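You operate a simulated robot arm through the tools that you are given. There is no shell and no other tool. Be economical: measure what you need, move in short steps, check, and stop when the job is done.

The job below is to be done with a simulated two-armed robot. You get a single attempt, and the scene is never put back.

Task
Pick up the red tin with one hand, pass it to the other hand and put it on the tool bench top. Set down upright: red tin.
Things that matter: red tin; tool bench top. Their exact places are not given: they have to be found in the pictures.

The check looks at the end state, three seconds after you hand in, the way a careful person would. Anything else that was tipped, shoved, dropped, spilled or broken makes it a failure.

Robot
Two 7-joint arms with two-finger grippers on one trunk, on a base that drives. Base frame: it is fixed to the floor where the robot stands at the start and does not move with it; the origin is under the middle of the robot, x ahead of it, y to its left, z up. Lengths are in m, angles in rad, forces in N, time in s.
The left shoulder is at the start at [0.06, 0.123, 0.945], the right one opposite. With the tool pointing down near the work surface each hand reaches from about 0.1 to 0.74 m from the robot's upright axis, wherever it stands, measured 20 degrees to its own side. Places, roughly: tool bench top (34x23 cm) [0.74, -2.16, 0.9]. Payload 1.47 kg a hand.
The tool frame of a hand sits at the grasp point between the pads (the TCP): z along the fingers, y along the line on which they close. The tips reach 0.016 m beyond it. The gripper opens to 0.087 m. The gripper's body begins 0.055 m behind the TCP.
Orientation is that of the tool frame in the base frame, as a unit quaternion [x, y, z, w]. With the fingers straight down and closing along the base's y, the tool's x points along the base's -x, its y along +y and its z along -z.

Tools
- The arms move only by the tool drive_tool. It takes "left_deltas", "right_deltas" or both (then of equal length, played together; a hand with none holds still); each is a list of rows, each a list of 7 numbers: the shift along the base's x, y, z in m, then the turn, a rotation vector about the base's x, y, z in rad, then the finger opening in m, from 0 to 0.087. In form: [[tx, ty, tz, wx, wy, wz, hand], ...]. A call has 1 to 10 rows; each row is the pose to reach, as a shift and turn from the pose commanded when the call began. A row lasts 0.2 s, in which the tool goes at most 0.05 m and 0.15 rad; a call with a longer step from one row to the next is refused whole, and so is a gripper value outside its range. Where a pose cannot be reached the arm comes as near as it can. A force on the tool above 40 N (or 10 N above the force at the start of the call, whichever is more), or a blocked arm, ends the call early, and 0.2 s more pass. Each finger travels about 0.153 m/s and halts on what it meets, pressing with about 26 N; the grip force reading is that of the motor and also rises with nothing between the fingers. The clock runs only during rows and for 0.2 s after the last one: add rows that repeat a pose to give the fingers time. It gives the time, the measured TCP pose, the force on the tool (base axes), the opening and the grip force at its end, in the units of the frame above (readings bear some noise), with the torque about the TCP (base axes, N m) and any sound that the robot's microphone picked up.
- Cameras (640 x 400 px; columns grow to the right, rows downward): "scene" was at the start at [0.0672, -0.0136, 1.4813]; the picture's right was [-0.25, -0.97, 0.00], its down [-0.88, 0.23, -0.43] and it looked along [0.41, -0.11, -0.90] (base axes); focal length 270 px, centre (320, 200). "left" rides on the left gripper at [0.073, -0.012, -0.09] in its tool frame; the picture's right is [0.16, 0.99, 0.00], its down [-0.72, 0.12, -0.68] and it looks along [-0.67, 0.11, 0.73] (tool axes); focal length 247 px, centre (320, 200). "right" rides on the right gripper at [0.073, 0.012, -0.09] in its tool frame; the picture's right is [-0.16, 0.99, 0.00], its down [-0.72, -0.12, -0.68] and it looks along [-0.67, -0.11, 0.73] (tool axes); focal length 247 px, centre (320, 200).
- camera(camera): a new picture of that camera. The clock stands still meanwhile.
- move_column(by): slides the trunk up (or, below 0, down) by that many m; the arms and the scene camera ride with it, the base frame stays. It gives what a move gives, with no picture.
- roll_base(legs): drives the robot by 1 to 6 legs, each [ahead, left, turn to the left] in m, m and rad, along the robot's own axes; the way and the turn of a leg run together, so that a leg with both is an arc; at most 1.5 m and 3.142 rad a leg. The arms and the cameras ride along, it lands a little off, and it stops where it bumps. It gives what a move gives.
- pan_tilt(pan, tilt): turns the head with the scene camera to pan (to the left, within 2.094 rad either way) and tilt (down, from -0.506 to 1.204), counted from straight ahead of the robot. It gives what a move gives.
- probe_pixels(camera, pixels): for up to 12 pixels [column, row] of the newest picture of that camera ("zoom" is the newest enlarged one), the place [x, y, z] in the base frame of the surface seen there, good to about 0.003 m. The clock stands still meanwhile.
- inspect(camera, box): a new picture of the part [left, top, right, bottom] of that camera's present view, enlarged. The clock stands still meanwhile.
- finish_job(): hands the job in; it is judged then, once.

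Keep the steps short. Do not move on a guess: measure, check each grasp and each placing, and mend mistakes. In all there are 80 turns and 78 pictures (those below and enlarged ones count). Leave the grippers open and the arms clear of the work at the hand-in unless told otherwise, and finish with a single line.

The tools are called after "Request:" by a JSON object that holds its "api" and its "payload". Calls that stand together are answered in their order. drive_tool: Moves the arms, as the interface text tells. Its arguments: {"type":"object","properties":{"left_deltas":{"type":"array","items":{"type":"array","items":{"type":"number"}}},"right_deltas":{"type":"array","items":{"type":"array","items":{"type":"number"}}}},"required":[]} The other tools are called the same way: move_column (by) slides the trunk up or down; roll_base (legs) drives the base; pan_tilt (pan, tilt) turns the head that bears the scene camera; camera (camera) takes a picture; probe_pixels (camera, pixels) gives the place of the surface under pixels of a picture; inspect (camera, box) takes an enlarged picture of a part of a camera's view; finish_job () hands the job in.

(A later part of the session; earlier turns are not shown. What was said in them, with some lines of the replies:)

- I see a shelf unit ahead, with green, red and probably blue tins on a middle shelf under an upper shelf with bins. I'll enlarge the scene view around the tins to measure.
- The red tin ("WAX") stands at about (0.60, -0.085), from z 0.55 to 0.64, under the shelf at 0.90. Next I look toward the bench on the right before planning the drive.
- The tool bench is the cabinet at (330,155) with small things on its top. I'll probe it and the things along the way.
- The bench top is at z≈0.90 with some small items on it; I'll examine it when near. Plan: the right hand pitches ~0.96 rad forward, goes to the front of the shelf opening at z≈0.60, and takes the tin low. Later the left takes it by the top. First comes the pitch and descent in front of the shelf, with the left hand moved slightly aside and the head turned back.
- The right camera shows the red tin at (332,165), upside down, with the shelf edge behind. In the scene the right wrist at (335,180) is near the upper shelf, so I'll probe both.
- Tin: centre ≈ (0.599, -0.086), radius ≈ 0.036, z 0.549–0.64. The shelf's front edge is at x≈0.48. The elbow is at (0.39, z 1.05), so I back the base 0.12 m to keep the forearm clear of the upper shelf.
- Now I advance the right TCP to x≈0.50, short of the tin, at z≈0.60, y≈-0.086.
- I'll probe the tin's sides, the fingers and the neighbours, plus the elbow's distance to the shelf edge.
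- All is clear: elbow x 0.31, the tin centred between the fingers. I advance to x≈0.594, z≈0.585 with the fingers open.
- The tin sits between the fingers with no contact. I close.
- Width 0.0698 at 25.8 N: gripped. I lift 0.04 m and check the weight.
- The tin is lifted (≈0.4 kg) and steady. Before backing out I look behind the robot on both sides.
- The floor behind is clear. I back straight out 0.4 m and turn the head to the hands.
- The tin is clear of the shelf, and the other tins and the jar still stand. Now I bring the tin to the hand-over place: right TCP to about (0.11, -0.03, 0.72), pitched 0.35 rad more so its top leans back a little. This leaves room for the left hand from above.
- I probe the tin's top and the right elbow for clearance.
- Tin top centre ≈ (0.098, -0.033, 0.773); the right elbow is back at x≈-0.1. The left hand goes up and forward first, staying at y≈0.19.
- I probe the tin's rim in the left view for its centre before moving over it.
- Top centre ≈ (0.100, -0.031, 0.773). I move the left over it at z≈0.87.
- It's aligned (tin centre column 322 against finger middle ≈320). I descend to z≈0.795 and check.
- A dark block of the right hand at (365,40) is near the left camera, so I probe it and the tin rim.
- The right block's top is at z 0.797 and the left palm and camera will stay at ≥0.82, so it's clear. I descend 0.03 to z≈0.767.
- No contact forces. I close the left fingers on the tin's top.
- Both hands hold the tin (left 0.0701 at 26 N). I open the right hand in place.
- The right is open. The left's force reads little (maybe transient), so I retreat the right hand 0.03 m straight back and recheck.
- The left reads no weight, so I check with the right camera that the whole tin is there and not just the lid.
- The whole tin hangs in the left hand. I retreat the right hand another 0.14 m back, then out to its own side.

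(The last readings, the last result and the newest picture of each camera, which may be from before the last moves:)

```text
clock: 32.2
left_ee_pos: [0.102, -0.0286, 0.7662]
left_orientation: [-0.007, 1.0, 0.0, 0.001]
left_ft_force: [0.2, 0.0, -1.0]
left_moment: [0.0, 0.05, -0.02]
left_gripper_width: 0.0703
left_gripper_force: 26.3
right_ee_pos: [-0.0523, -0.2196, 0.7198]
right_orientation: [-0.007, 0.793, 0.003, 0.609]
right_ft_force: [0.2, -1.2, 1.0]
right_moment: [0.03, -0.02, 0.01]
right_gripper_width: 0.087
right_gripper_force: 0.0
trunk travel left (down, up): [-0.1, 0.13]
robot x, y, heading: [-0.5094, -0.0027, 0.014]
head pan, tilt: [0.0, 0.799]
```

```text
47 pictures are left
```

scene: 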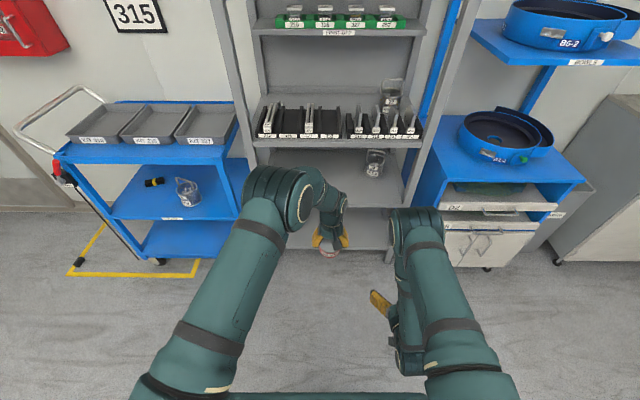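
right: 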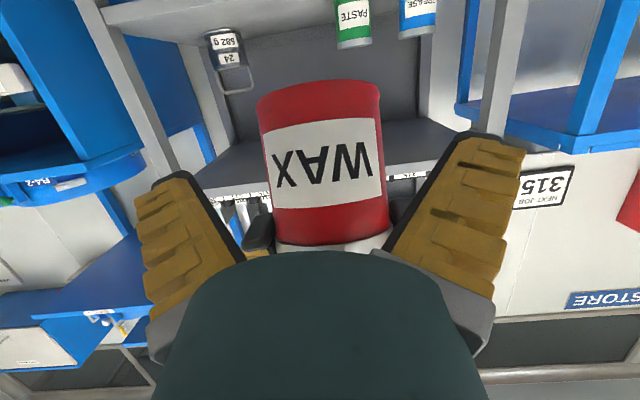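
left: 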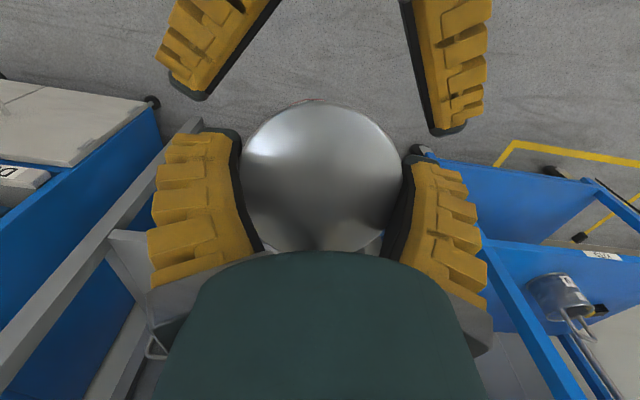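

Left view is fine. Next: trunk up 0.13, then set the tin upright (left turn +0.35 about y), raise the left, and bring the right hand back, up and pointing down.

Request:
{"api": "move_column", "payload": {"by": 0.128}}

Request:
{"api": "drive_tool", "payload": {"left_deltas": [[0, 0, 0.014, 0, 0.035, 0, 0.05], [0, 0, 0.028, 0, 0.07, 0, 0.05], [0, 0, 0.042, 0, 0.105, 0, 0.05], [0, 0, 0.056, 0, 0.14, 0, 0.05], [0, 0, 0.07, 0, 0.175, 0, 0.05], [0, 0, 0.084, 0, 0.21, 0, 0.05], [0, 0, 0.098, 0, 0.245, 0, 0.05], [0, 0, 0.112, 0, 0.28, 0, 0.05], [0, 0, 0.126, 0, 0.315, 0, 0.05], [0, 0, 0.14, 0, 0.35, 0, 0.05]], "right_deltas": [[-0.013, -0.005, 0.025, 0, 0.131, 0, 0.087], [-0.026, -0.01, 0.05, 0, 0.262, 0, 0.087], [-0.039, -0.015, 0.075, 0, 0.393, 0, 0.087], [-0.052, -0.02, 0.1, 0, 0.524, 0, 0.087], [-0.065, -0.025, 0.125, 0, 0.655, 0, 0.087], [-0.078, -0.03, 0.15, 0, 0.786, 0, 0.087], [-0.091, -0.035, 0.175, 0, 0.917, 0, 0.087], [-0.104, -0.04, 0.2, 0, 1.048, 0, 0.087], [-0.117, -0.045, 0.225, 0, 1.179, 0, 0.087], [-0.13, -0.05, 0.25, 0, 1.31, 0, 0.087]]}}

Request:
{"api": "camera", "payload": {"camera": "scene"}}

Request:
{"api": "camera", "payload": {"camera": "left"}}

```text
clock: 33.8
left_ee_pos: [0.103, -0.0294, 0.8939]
left_orientation: [-0.007, 1.0, 0.0, 0.001]
left_ft_force: [0.1, 0.6, -3.1]
left_moment: [-0.01, 0.09, 0.02]
left_gripper_width: 0.0702
left_gripper_force: 26.6
right_ee_pos: [-0.0527, -0.2215, 0.8483]
right_orientation: [-0.006, 0.793, 0.001, 0.609]
right_ft_force: [0.2, -0.1, -0.2]
right_moment: [0.02, 0.0, 0.0]
right_gripper_width: 0.0869
right_gripper_force: 0.1
trunk travel left (down, up): [-0.228, 0.002]
robot x, y, heading: [-0.5175, -0.0029, 0.018]
head pan, tilt: [0.0, 0.799]
```

```text
clock: 36.0
left_ee_pos: [0.1021, -0.0284, 1.0362]
left_orientation: [-0.006, 0.985, 0.002, -0.174]
left_ft_force: [0.3, -0.1, -3.2]
left_moment: [-0.02, 0.04, -0.02]
left_gripper_width: 0.0701
left_gripper_force: 26.2
right_ee_pos: [-0.1805, -0.2715, 1.1001]
right_orientation: [-0.004, 1.0, 0.007, -0.001]
right_ft_force: [-0.4, -0.5, -0.1]
right_moment: [0.0, -0.02, -0.03]
right_gripper_width: 0.0871
right_gripper_force: 0.0
right hand out of reach, approached as far as the arm can: row 4, 5, 6, 7, 8
trunk travel left (down, up): [-0.228, 0.002]
robot x, y, heading: [-0.5147, -0.0039, 0.008]
head pan, tilt: [0.0, 0.799]
```

```text
46 pictures are left
```

scene: 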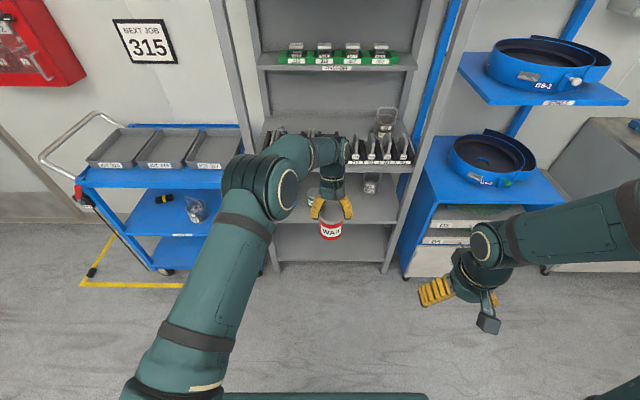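

```text
45 pictures are left
```

left: 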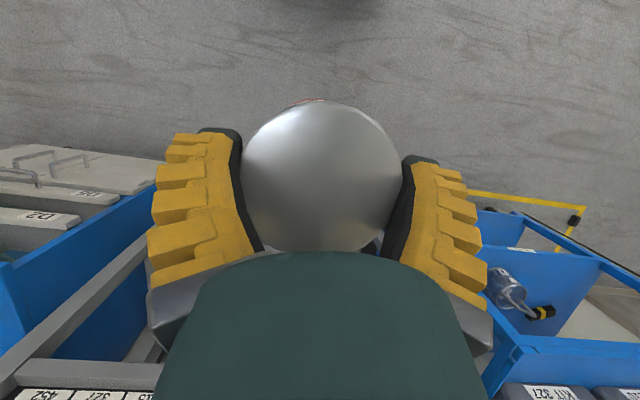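

The tin hangs upright in the left hand (3.2 N). I check its tilt on the lid and in an enlargement.

Request:
{"api": "probe_pixels", "payload": {"camera": "left", "pixels": [[255, 150], [390, 150], [322, 110], [322, 240], [290, 180], [350, 180]]}}

Request:
{"api": "inspect", "payload": {"camera": "scene", "box": [290, 170, 380, 250]}}

Request:
{"api": "probe_pixels", "payload": {"camera": "scene", "pixels": [[331, 238], [331, 226], [560, 220], [620, 210], [490, 235], [480, 270]]}}

```text
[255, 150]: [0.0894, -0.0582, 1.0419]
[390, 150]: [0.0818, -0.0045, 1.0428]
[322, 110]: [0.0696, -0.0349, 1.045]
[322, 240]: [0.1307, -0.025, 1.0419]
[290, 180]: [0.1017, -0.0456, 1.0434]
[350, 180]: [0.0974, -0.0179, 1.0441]
```

```text
5.00 times, centred on (335, 210) of scene
```

zoom: 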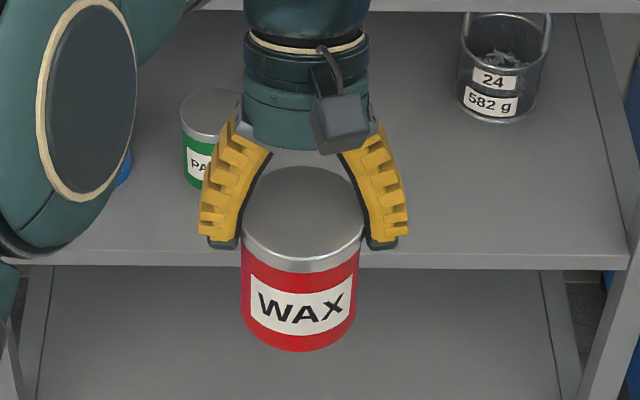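

```text
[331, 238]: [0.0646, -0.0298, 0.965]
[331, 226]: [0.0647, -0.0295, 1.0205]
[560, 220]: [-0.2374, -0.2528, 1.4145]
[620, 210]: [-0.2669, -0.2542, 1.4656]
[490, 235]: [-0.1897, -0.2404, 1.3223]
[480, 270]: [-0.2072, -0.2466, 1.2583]
```

The tin is upright: lid z 1.043 and level within ~3°, side vertical, bottom ≈0.952. I drive sideways right 1.5 m and look at the bench.

Request:
{"api": "roll_base", "payload": {"legs": [[0, -0.8, 0], [0, -0.8, 0]]}}

Request:
{"api": "pan_tilt", "payload": {"pan": -0.4, "tilt": 0.5}}

Request:
{"api": "camera", "payload": {"camera": "scene"}}

```text
clock: 50.5
left_ee_pos: [0.0944, -1.6727, 1.0343]
left_orientation: [0.017, 0.984, 0.006, -0.175]
left_ft_force: [0.8, -0.5, -4.3]
left_moment: [0.01, -0.01, -0.02]
left_gripper_width: 0.0701
left_gripper_force: 26.2
right_ee_pos: [-0.2011, -1.9029, 1.101]
right_orientation: [0.021, 1.0, 0.005, 0.0]
right_ft_force: [-0.6, 0.3, -0.3]
right_moment: [-0.01, 0.0, 0.0]
right_gripper_width: 0.0871
right_gripper_force: 0.0
trunk travel left (down, up): [-0.228, 0.002]
robot x, y, heading: [-0.5166, -1.6198, -0.035]
head pan, tilt: [0.0, 0.799]
```

```text
clock: 51.4
left_ee_pos: [0.0945, -1.6726, 1.0342]
left_orientation: [0.017, 0.985, 0.005, -0.174]
left_ft_force: [-0.6, 0.6, -3.5]
left_moment: [0.0, 0.06, 0.01]
left_gripper_width: 0.07
left_gripper_force: 26.0
right_ee_pos: [-0.1998, -1.901, 1.1005]
right_orientation: [0.02, 1.0, 0.005, -0.001]
right_ft_force: [1.2, -0.5, -0.3]
right_moment: [-0.03, 0.0, -0.02]
right_gripper_width: 0.087
right_gripper_force: 0.1
trunk travel left (down, up): [-0.228, 0.002]
robot x, y, heading: [-0.5187, -1.6199, -0.037]
head pan, tilt: [-0.4, 0.499]
```

```text
43 pictures are left
```

scene: 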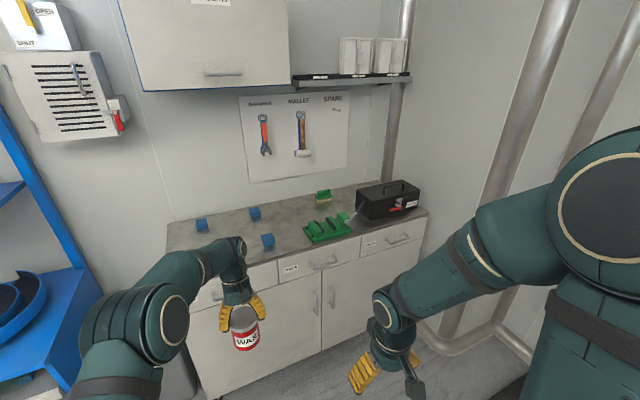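

I probe the bench's items, the overhanging cabinet and shelf, and the free area.

Request:
{"api": "inspect", "payload": {"camera": "scene", "box": [150, 160, 450, 300]}}

Request:
{"api": "probe_pixels", "payload": {"camera": "scene", "pixels": [[201, 224], [255, 212], [268, 240], [323, 194], [328, 225], [345, 215], [380, 200], [290, 205], [293, 220], [220, 87], [350, 80], [310, 250]]}}

```text
2.13 times, centred on (300, 230) of scene
```

zoom: 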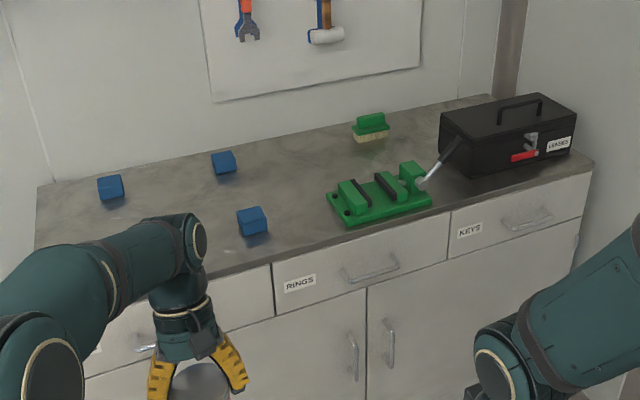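

```text
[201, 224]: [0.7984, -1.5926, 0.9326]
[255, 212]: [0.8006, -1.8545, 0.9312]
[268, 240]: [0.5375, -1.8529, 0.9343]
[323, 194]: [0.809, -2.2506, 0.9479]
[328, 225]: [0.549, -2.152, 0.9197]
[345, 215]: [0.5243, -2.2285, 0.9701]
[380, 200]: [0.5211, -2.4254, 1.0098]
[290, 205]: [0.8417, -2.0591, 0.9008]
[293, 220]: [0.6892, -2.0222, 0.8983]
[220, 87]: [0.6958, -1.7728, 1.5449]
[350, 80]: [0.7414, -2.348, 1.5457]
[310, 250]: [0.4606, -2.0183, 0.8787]
```

Free space lies around (0.69, -2.06). I measure the vice's back edge and also look down to measure my base's front against the cabinet.

Request:
{"api": "probe_pixels", "payload": {"camera": "zoom", "pixels": [[335, 195], [345, 182], [390, 172], [330, 210], [350, 225], [357, 135], [420, 168], [345, 275], [362, 270], [352, 355]]}}

Request:
{"api": "pan_tilt", "payload": {"pan": -0.1, "tilt": 1.2}}

Request:
{"api": "camera", "payload": {"camera": "scene"}}

```text
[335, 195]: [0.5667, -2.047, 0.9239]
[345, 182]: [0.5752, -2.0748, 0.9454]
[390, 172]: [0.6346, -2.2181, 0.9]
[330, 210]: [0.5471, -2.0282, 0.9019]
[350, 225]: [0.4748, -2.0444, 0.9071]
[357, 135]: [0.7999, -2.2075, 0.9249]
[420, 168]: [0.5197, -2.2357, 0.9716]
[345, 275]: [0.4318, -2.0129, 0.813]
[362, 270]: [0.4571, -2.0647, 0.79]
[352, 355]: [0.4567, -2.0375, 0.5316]
```

```text
clock: 52.5
left_ee_pos: [0.0939, -1.6723, 1.0353]
left_orientation: [0.017, 0.985, 0.005, -0.174]
left_ft_force: [-0.2, 1.0, -3.2]
left_moment: [0.02, -0.01, 0.01]
left_gripper_width: 0.0698
left_gripper_force: 26.2
right_ee_pos: [-0.2, -1.9012, 1.1007]
right_orientation: [0.021, 1.0, 0.005, 0.0]
right_ft_force: [0.2, -0.4, -0.7]
right_moment: [0.02, -0.03, 0.0]
right_gripper_width: 0.0871
right_gripper_force: 0.0
trunk travel left (down, up): [-0.228, 0.002]
robot x, y, heading: [-0.518, -1.6172, -0.032]
head pan, tilt: [-0.099, 1.201]
```

```text
41 pictures are left
```

scene: 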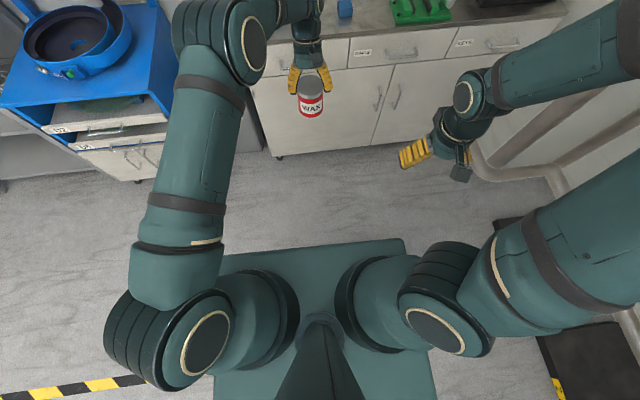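

I probe the base front edge, the black floor tray at right, the right elbow and the wall pipe.

Request:
{"api": "probe_pixels", "payload": {"camera": "scene", "pixels": [[300, 255], [400, 243], [415, 300], [430, 390], [540, 345], [590, 380], [500, 225], [600, 40], [600, 200], [560, 190], [520, 300], [390, 50]]}}

```text
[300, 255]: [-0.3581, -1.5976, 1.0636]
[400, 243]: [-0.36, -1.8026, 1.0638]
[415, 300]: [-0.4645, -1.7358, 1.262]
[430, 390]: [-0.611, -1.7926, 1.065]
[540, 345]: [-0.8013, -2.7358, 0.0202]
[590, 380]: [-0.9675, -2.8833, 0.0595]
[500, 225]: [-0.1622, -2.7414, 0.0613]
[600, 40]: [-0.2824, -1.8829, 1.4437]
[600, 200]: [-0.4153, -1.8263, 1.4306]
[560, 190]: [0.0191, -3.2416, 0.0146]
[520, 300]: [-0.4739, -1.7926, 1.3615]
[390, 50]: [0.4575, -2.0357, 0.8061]
```

There's room: the base will stay short of the cabinet front at x 0.457. I raise the left 0.045 so the tin passes above the vice (z≈0.945), correct the heading, and sidestep 0.41 m.

Request:
{"api": "drive_tool", "payload": {"left_deltas": [[0, 0, 0.015, 0, 0, 0, 0.05], [0, 0, 0.03, 0, 0, 0, 0.05], [0, 0, 0.045, 0, 0, 0, 0.05], [0, 0, 0.045, 0, 0, 0, 0.05]]}}

Request:
{"api": "roll_base", "payload": {"legs": [[0, 0, 0.034], [0, -0.41, 0]]}}

Request:
{"api": "pan_tilt", "payload": {"pan": 0, "tilt": 0.7}}

Request:
{"api": "camera", "payload": {"camera": "scene"}}

```text
clock: 53.5
left_ee_pos: [0.0956, -1.674, 1.0805]
left_orientation: [0.017, 0.985, 0.006, -0.174]
left_ft_force: [0.2, 0.6, -3.8]
left_moment: [0.0, 0.02, 0.02]
left_gripper_width: 0.07
left_gripper_force: 26.5
right_ee_pos: [-0.1996, -1.9019, 1.1003]
right_orientation: [0.02, 1.0, 0.005, 0.0]
right_ft_force: [-0.9, 0.3, -0.3]
right_moment: [0.03, -0.01, 0.0]
right_gripper_width: 0.087
right_gripper_force: 0.0
trunk travel left (down, up): [-0.228, 0.002]
robot x, y, heading: [-0.5171, -1.6178, -0.039]
head pan, tilt: [-0.099, 1.201]
```

```text
clock: 58.0
left_ee_pos: [0.097, -2.0579, 1.0802]
left_orientation: [-0.002, 0.985, 0.001, -0.175]
left_ft_force: [0.7, 0.6, -3.9]
left_moment: [0.02, -0.01, -0.01]
left_gripper_width: 0.0699
left_gripper_force: 26.7
right_ee_pos: [-0.1883, -2.2978, 1.1006]
right_orientation: [0.0, 1.0, 0.005, 0.0]
right_ft_force: [0.3, -0.2, -0.1]
right_moment: [-0.03, -0.02, 0.02]
right_gripper_width: 0.0869
right_gripper_force: 0.1
trunk travel left (down, up): [-0.228, 0.002]
robot x, y, heading: [-0.514, -2.0254, 0.006]
head pan, tilt: [-0.099, 1.201]
```

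```text
clock: 58.9
left_ee_pos: [0.0964, -2.0586, 1.08]
left_orientation: [-0.002, 0.985, 0.002, -0.174]
left_ft_force: [-0.4, -0.4, -4.3]
left_moment: [0.01, 0.0, -0.01]
left_gripper_width: 0.07
left_gripper_force: 26.2
right_ee_pos: [-0.1875, -2.2985, 1.1]
right_orientation: [0.001, 1.0, 0.005, 0.0]
right_ft_force: [-0.1, -0.2, 0.1]
right_moment: [0.0, 0.0, -0.01]
right_gripper_width: 0.0869
right_gripper_force: 0.1
trunk travel left (down, up): [-0.228, 0.002]
robot x, y, heading: [-0.5182, -2.0257, 0.004]
head pan, tilt: [0.0, 0.7]
```

```text
40 pictures are left
```

scene: 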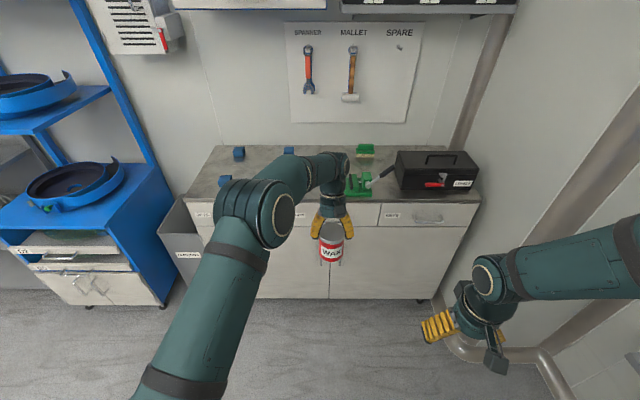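

The path ahead is clear: tin bottom ≈0.997, above the vice, and the right hand ends at x≈0.41, z 1.08, above and short of the toolbox. I drive forward in two parts, 0.45 first.

Request:
{"api": "roll_base", "payload": {"legs": [[0.45, 0, 0]]}}

Request:
{"api": "camera", "payload": {"camera": "scene"}}

Request:
{"api": "camera", "payload": {"camera": "left"}}

```text
clock: 61.6
left_ee_pos: [0.5488, -2.054, 1.0796]
left_orientation: [-0.003, 0.985, 0.001, -0.174]
left_ft_force: [-0.2, 0.2, -3.6]
left_moment: [0.0, 0.02, 0.0]
left_gripper_width: 0.0698
left_gripper_force: 26.3
right_ee_pos: [0.2635, -2.2943, 1.1013]
right_orientation: [0.0, 1.0, 0.005, -0.001]
right_ft_force: [0.5, -0.7, -0.5]
right_moment: [0.0, 0.02, 0.02]
right_gripper_width: 0.0871
right_gripper_force: 0.1
trunk travel left (down, up): [-0.228, 0.002]
robot x, y, heading: [-0.0656, -2.023, 0.005]
head pan, tilt: [0.0, 0.7]
```

```text
39 pictures are left
```

scene: 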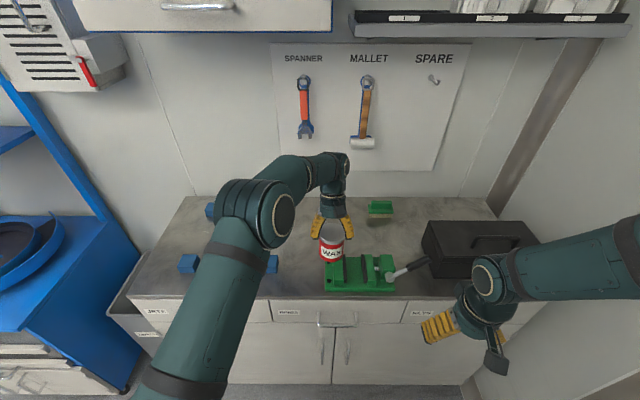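

```text
38 pictures are left
```

left: 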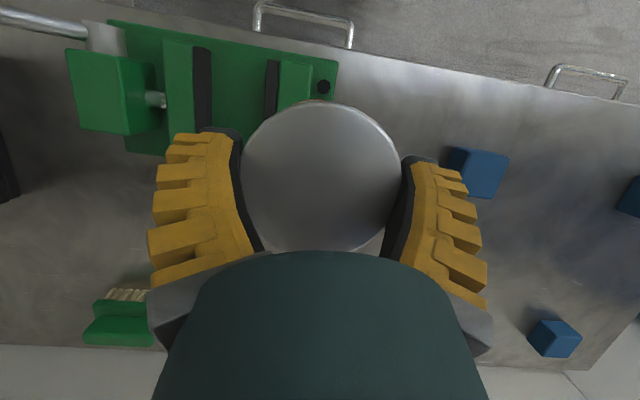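

I go forward 0.15 m more.

Request:
{"api": "roll_base", "payload": {"legs": [[0.15, 0, 0]]}}

Request:
{"api": "camera", "payload": {"camera": "scene"}}

Request:
{"api": "camera", "payload": {"camera": "left"}}

```text
clock: 63.0
left_ee_pos: [0.6952, -2.0519, 1.08]
left_orientation: [-0.004, 0.985, 0.002, -0.175]
left_ft_force: [0.6, 0.8, -5.1]
left_moment: [-0.02, 0.02, 0.01]
left_gripper_width: 0.0701
left_gripper_force: 25.3
right_ee_pos: [0.4098, -2.2924, 1.1001]
right_orientation: [-0.002, 1.0, 0.006, -0.001]
right_ft_force: [1.2, -0.1, 0.0]
right_moment: [-0.02, 0.02, -0.02]
right_gripper_width: 0.0871
right_gripper_force: 0.1
trunk travel left (down, up): [-0.228, 0.002]
robot x, y, heading: [0.082, -2.022, 0.009]
head pan, tilt: [0.0, 0.7]
```

```text
37 pictures are left
```

scene: 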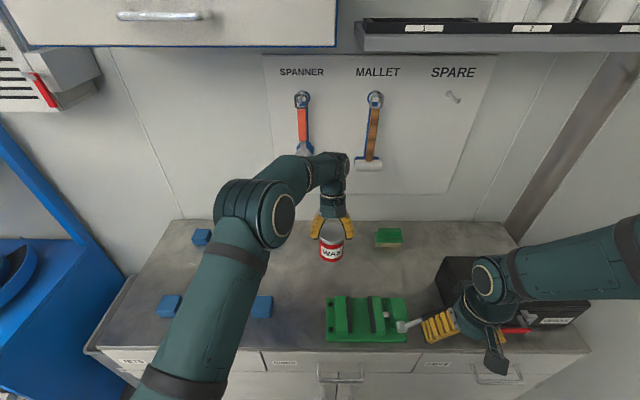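

```text
36 pictures are left
```

left: 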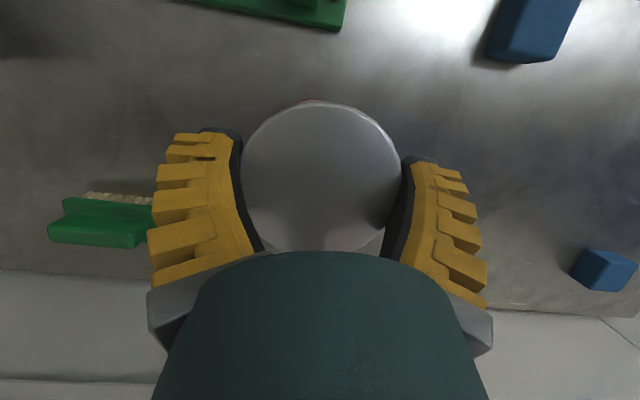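

I probe the lid's level, the bench surface around and the nearest items (vice, brush).

Request:
{"api": "probe_pixels", "payload": {"camera": "left", "pixels": [[255, 150], [390, 150], [322, 110], [322, 240], [330, 60], [520, 250], [110, 320], [345, 20], [150, 205], [100, 230]]}}

Request:
{"api": "probe_pixels", "payload": {"camera": "scene", "pixels": [[331, 258], [331, 244], [331, 280], [350, 270], [322, 255], [341, 255]]}}

```text
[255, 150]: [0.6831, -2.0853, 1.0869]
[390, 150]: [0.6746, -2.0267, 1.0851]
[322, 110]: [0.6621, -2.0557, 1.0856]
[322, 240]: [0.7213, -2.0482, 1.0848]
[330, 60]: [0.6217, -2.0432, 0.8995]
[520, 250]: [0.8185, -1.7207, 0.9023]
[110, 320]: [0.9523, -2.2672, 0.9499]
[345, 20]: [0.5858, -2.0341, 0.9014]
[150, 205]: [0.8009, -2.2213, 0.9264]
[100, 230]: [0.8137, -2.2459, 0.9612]
```

```text
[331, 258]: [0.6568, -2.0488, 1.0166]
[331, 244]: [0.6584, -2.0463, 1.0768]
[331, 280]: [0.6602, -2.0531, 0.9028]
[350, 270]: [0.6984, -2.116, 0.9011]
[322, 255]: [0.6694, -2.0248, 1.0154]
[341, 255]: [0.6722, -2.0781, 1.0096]
```

The lid is level at 1.0855, bottom ≈0.9945, bench 0.9005: about 0.094 to descend. I go down 0.085 with a small shift in y.

Request:
{"api": "drive_tool", "payload": {"left_deltas": [[0, -0.01, 0, 0, 0, 0, 0.05], [0, -0.018, -0.02, 0, 0, 0, 0.05], [0, -0.018, -0.045, 0, 0, 0, 0.05], [0, -0.018, -0.068, 0, 0, 0, 0.05], [0, -0.018, -0.08, 0, 0, 0, 0.05], [0, -0.018, -0.086, 0, 0, 0, 0.05], [0, -0.018, -0.086, 0, 0, 0, 0.05]]}}

Request:
{"api": "inspect", "payload": {"camera": "scene", "box": [270, 180, 420, 340]}}

```text
clock: 64.6
left_ee_pos: [0.6937, -2.0721, 0.9931]
left_orientation: [-0.004, 0.985, 0.002, -0.174]
left_ft_force: [-0.8, -0.1, -3.8]
left_moment: [-0.01, 0.01, 0.01]
left_gripper_width: 0.0701
left_gripper_force: 25.8
right_ee_pos: [0.4106, -2.2927, 1.1005]
right_orientation: [-0.002, 1.0, 0.005, 0.0]
right_ft_force: [0.4, -0.3, 0.8]
right_moment: [0.02, -0.02, -0.01]
right_gripper_width: 0.087
right_gripper_force: 0.0
trunk travel left (down, up): [-0.228, 0.002]
robot x, y, heading: [0.0796, -2.023, 0.006]
head pan, tilt: [0.0, 0.7]
```

```text
2.50 times, centred on (345, 260) of scene
```

zoom: 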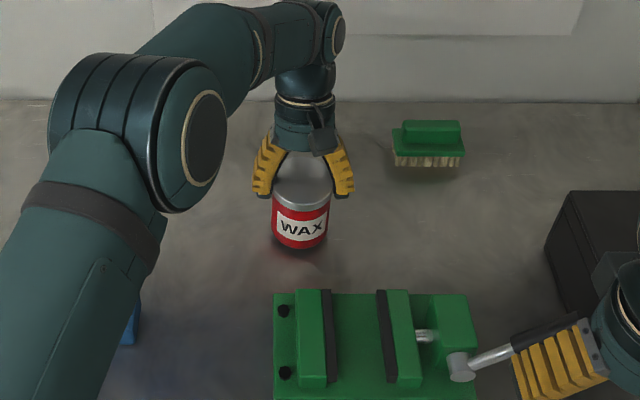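

It's still hanging free (-3.8 N). I lower 7 mm slowly.

Request:
{"api": "drive_tool", "payload": {"left_deltas": [[0, 0, -0.002, 0, 0, 0, 0.05], [0, 0, -0.004, 0, 0, 0, 0.05], [0, 0, -0.006, 0, 0, 0, 0.05], [0, 0, -0.007, 0, 0, 0, 0.05], [0, 0, -0.007, 0, 0, 0, 0.05]]}}

```text
clock: 65.8
left_ee_pos: [0.6932, -2.0718, 0.9873]
left_orientation: [-0.004, 0.985, 0.002, -0.174]
left_ft_force: [0.3, 0.1, -3.9]
left_moment: [-0.01, 0.0, 0.0]
left_gripper_width: 0.0699
left_gripper_force: 25.8
right_ee_pos: [0.4101, -2.2927, 1.101]
right_orientation: [-0.002, 1.0, 0.005, 0.001]
right_ft_force: [-0.5, 0.0, -0.2]
right_moment: [0.01, 0.01, 0.02]
right_gripper_width: 0.0871
right_gripper_force: 0.0
trunk travel left (down, up): [-0.228, 0.002]
robot x, y, heading: [0.0824, -2.0217, 0.011]
head pan, tilt: [0.0, 0.7]
```

No contact yet; another 3 mm in 1 mm steps.

Request:
{"api": "drive_tool", "payload": {"left_deltas": [[0, 0, -0.001, 0, 0, 0, 0.05], [0, 0, -0.002, 0, 0, 0, 0.05], [0, 0, -0.003, 0, 0, 0, 0.05], [0, 0, -0.003, 0, 0, 0, 0.05]]}}

Request:
{"api": "camera", "payload": {"camera": "left"}}

Request:
{"api": "probe_pixels", "payload": {"camera": "left", "pixels": [[255, 150], [390, 150], [322, 110], [322, 240]]}}

```text
clock: 66.8
left_ee_pos: [0.6936, -2.0707, 0.984]
left_orientation: [-0.004, 0.985, 0.002, -0.174]
left_ft_force: [0.0, 0.4, -2.2]
left_moment: [-0.05, 0.02, -0.03]
left_gripper_width: 0.0699
left_gripper_force: 26.3
right_ee_pos: [0.4109, -2.2923, 1.1005]
right_orientation: [-0.002, 1.0, 0.006, 0.0]
right_ft_force: [-0.2, -0.7, 0.0]
right_moment: [-0.01, -0.02, -0.01]
right_gripper_width: 0.087
right_gripper_force: 0.0
trunk travel left (down, up): [-0.228, 0.002]
robot x, y, heading: [0.0805, -2.0227, 0.011]
head pan, tilt: [0.0, 0.7]
```

```text
34 pictures are left
```

left: 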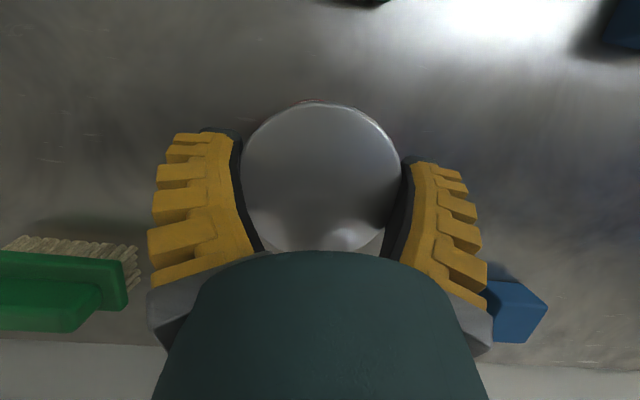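

```text
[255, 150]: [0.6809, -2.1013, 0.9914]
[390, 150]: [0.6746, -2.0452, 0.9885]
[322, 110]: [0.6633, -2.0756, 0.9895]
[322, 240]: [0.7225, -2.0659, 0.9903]
```

Contact is beginning (weight down to 2.2 N; lid z 0.99 = bench + 0.09, level). One more mm, then open slowly.

Request:
{"api": "drive_tool", "payload": {"left_deltas": [[0, 0, -0.001, 0, 0, 0, 0.05], [0, 0, -0.0015, 0, 0, 0, 0.05], [0, 0, -0.0015, 0, 0, 0, 0.05]]}}

```text
clock: 67.6
left_ee_pos: [0.6943, -2.0704, 0.9827]
left_orientation: [-0.004, 0.985, 0.0, -0.172]
left_ft_force: [4.0, -1.2, 9.2]
left_moment: [-0.02, 0.11, 0.0]
left_gripper_width: 0.0701
left_gripper_force: 25.8
right_ee_pos: [0.4087, -2.2925, 1.1016]
right_orientation: [-0.002, 1.0, 0.006, 0.0]
right_ft_force: [0.6, 0.4, 0.1]
right_moment: [-0.03, 0.02, 0.0]
right_gripper_width: 0.0873
right_gripper_force: 0.0
trunk travel left (down, up): [-0.228, 0.002]
robot x, y, heading: [0.0822, -2.0241, 0.008]
head pan, tilt: [0.0, 0.7]
```

The tin rests firmly on the bench (+9 N). I open the left hand.

Request:
{"api": "drive_tool", "payload": {"left_deltas": [[0, 0, 0, 0, 0, 0, 0.07], [0, 0, 0, 0, 0, 0, 0.078], [0, 0, 0, 0, 0, 0, 0.087], [0, 0, 0, 0, 0, 0, 0.087]]}}

Request:
{"api": "camera", "payload": {"camera": "left"}}

```text
clock: 68.6
left_ee_pos: [0.6946, -2.0699, 0.9822]
left_orientation: [-0.004, 0.985, 0.002, -0.175]
left_ft_force: [-1.2, -0.2, 0.4]
left_moment: [0.01, 0.0, 0.03]
left_gripper_width: 0.0871
left_gripper_force: 0.1
right_ee_pos: [0.4104, -2.2925, 1.1015]
right_orientation: [-0.001, 1.0, 0.005, 0.0]
right_ft_force: [-0.1, -0.1, 1.7]
right_moment: [-0.02, -0.03, 0.0]
right_gripper_width: 0.087
right_gripper_force: 0.0
trunk travel left (down, up): [-0.228, 0.002]
robot x, y, heading: [0.0773, -2.0249, 0.011]
head pan, tilt: [0.0, 0.7]
```

```text
33 pictures are left
```

left: 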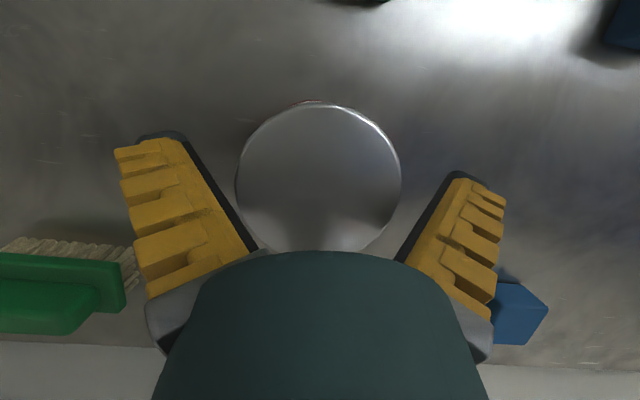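

The fingers are clear of the tin on both sides. I rise straight up 0.14 m.

Request:
{"api": "drive_tool", "payload": {"left_deltas": [[0, 0, 0.015, 0, 0, 0, 0.087], [0, 0, 0.035, 0, 0, 0, 0.087], [0, 0, 0.065, 0, 0, 0, 0.087], [0, 0, 0.1, 0, 0, 0, 0.087], [0, 0, 0.14, 0, 0, 0, 0.087], [0, 0, 0.14, 0, 0, 0, 0.087]]}}

Request:
{"api": "camera", "payload": {"camera": "scene"}}

```text
clock: 70.0
left_ee_pos: [0.6938, -2.0705, 1.1248]
left_orientation: [-0.004, 0.985, 0.001, -0.174]
left_ft_force: [0.2, 0.0, 0.2]
left_moment: [-0.01, -0.01, 0.0]
left_gripper_width: 0.0869
left_gripper_force: 0.0
right_ee_pos: [0.4103, -2.2924, 1.0994]
right_orientation: [-0.002, 1.0, 0.006, 0.0]
right_ft_force: [0.3, 0.2, -1.3]
right_moment: [0.0, 0.01, -0.01]
right_gripper_width: 0.0869
right_gripper_force: 0.2
trunk travel left (down, up): [-0.228, 0.002]
robot x, y, heading: [0.0783, -2.0253, 0.006]
head pan, tilt: [0.0, 0.7]
```

```text
32 pictures are left
```

scene: 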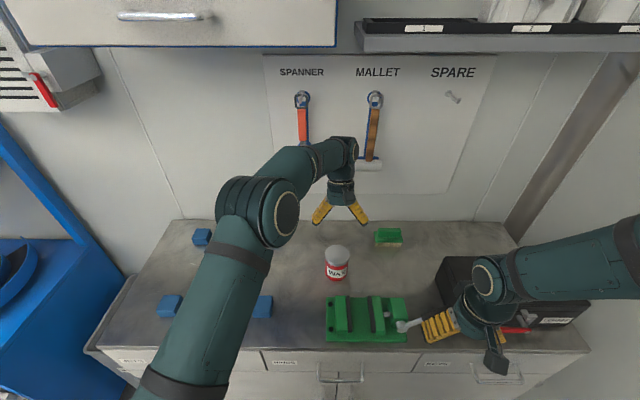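

The tin stands upright on the bench and nothing else has moved. I back the base 0.45 m (all hands above 1.08 m) and check once more.

Request:
{"api": "roll_base", "payload": {"legs": [[-0.45, 0, 0]]}}

Request:
{"api": "inspect", "payload": {"camera": "scene", "box": [160, 120, 520, 340]}}

```text
clock: 72.7
left_ee_pos: [0.2462, -2.074, 1.1259]
left_orientation: [-0.005, 0.985, 0.001, -0.174]
left_ft_force: [-0.4, 0.5, 0.4]
left_moment: [-0.02, -0.02, 0.01]
left_gripper_width: 0.0871
left_gripper_force: 0.1
right_ee_pos: [-0.0366, -2.298, 1.1008]
right_orientation: [-0.002, 1.0, 0.005, 0.001]
right_ft_force: [0.3, 0.5, -0.1]
right_moment: [0.03, -0.02, 0.01]
right_gripper_width: 0.0869
right_gripper_force: 0.0
trunk travel left (down, up): [-0.228, 0.002]
robot x, y, heading: [-0.363, -2.0268, 0.008]
head pan, tilt: [0.0, 0.7]
```

```text
1.78 times, centred on (340, 230) of scene
```

zoom: 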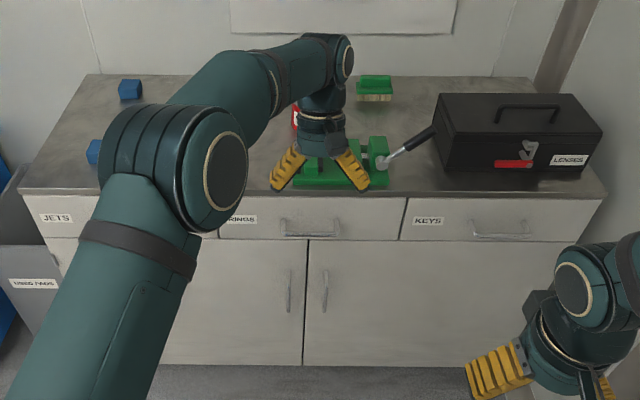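

The tin is partly hidden behind the left hand at (300,115), so I check it with the left camera.

Request:
{"api": "drive_tool", "payload": {"left_deltas": [[0, 0.04, 0, 0, 0, 0, 0.087], [0, 0.08, 0, 0, 0, 0, 0.087], [0, 0.12, 0, 0, 0, 0, 0.087], [-0.03, 0.15, 0, 0, 0, 0, 0.087], [-0.03, 0.15, 0, 0, 0, 0, 0.087]]}}

Request:
{"api": "inspect", "payload": {"camera": "scene", "box": [220, 120, 460, 270]}}

```text
clock: 73.9
left_ee_pos: [0.2164, -1.9251, 1.1238]
left_orientation: [-0.005, 0.985, 0.002, -0.175]
left_ft_force: [-0.2, 0.5, 0.1]
left_moment: [0.03, 0.02, 0.05]
left_gripper_width: 0.087
left_gripper_force: 0.1
right_ee_pos: [-0.0365, -2.2971, 1.0998]
right_orientation: [-0.001, 1.0, 0.006, 0.0]
right_ft_force: [-0.9, 0.4, 0.0]
right_moment: [0.03, 0.01, 0.0]
right_gripper_width: 0.087
right_gripper_force: 0.0
trunk travel left (down, up): [-0.228, 0.002]
robot x, y, heading: [-0.3649, -2.0293, 0.009]
head pan, tilt: [0.0, 0.7]
```

```text
2.67 times, centred on (340, 195) of scene
```

zoom: 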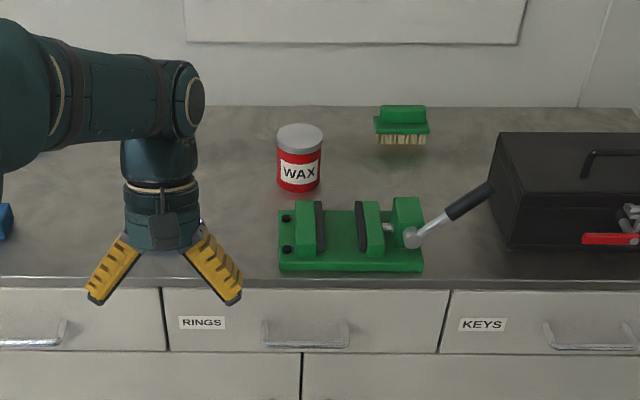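

The tin stands upright on the bench, nothing else is disturbed, both grippers are open and the arms are clear. I hand in.

Request:
{"api": "finish_job", "payload": {}}

```text
The job is handed in.
```

The red tin was passed from the right hand to the left and stands upright on the tool bench top, with both grippers open, the arms clear and nothing else seen disturbed.
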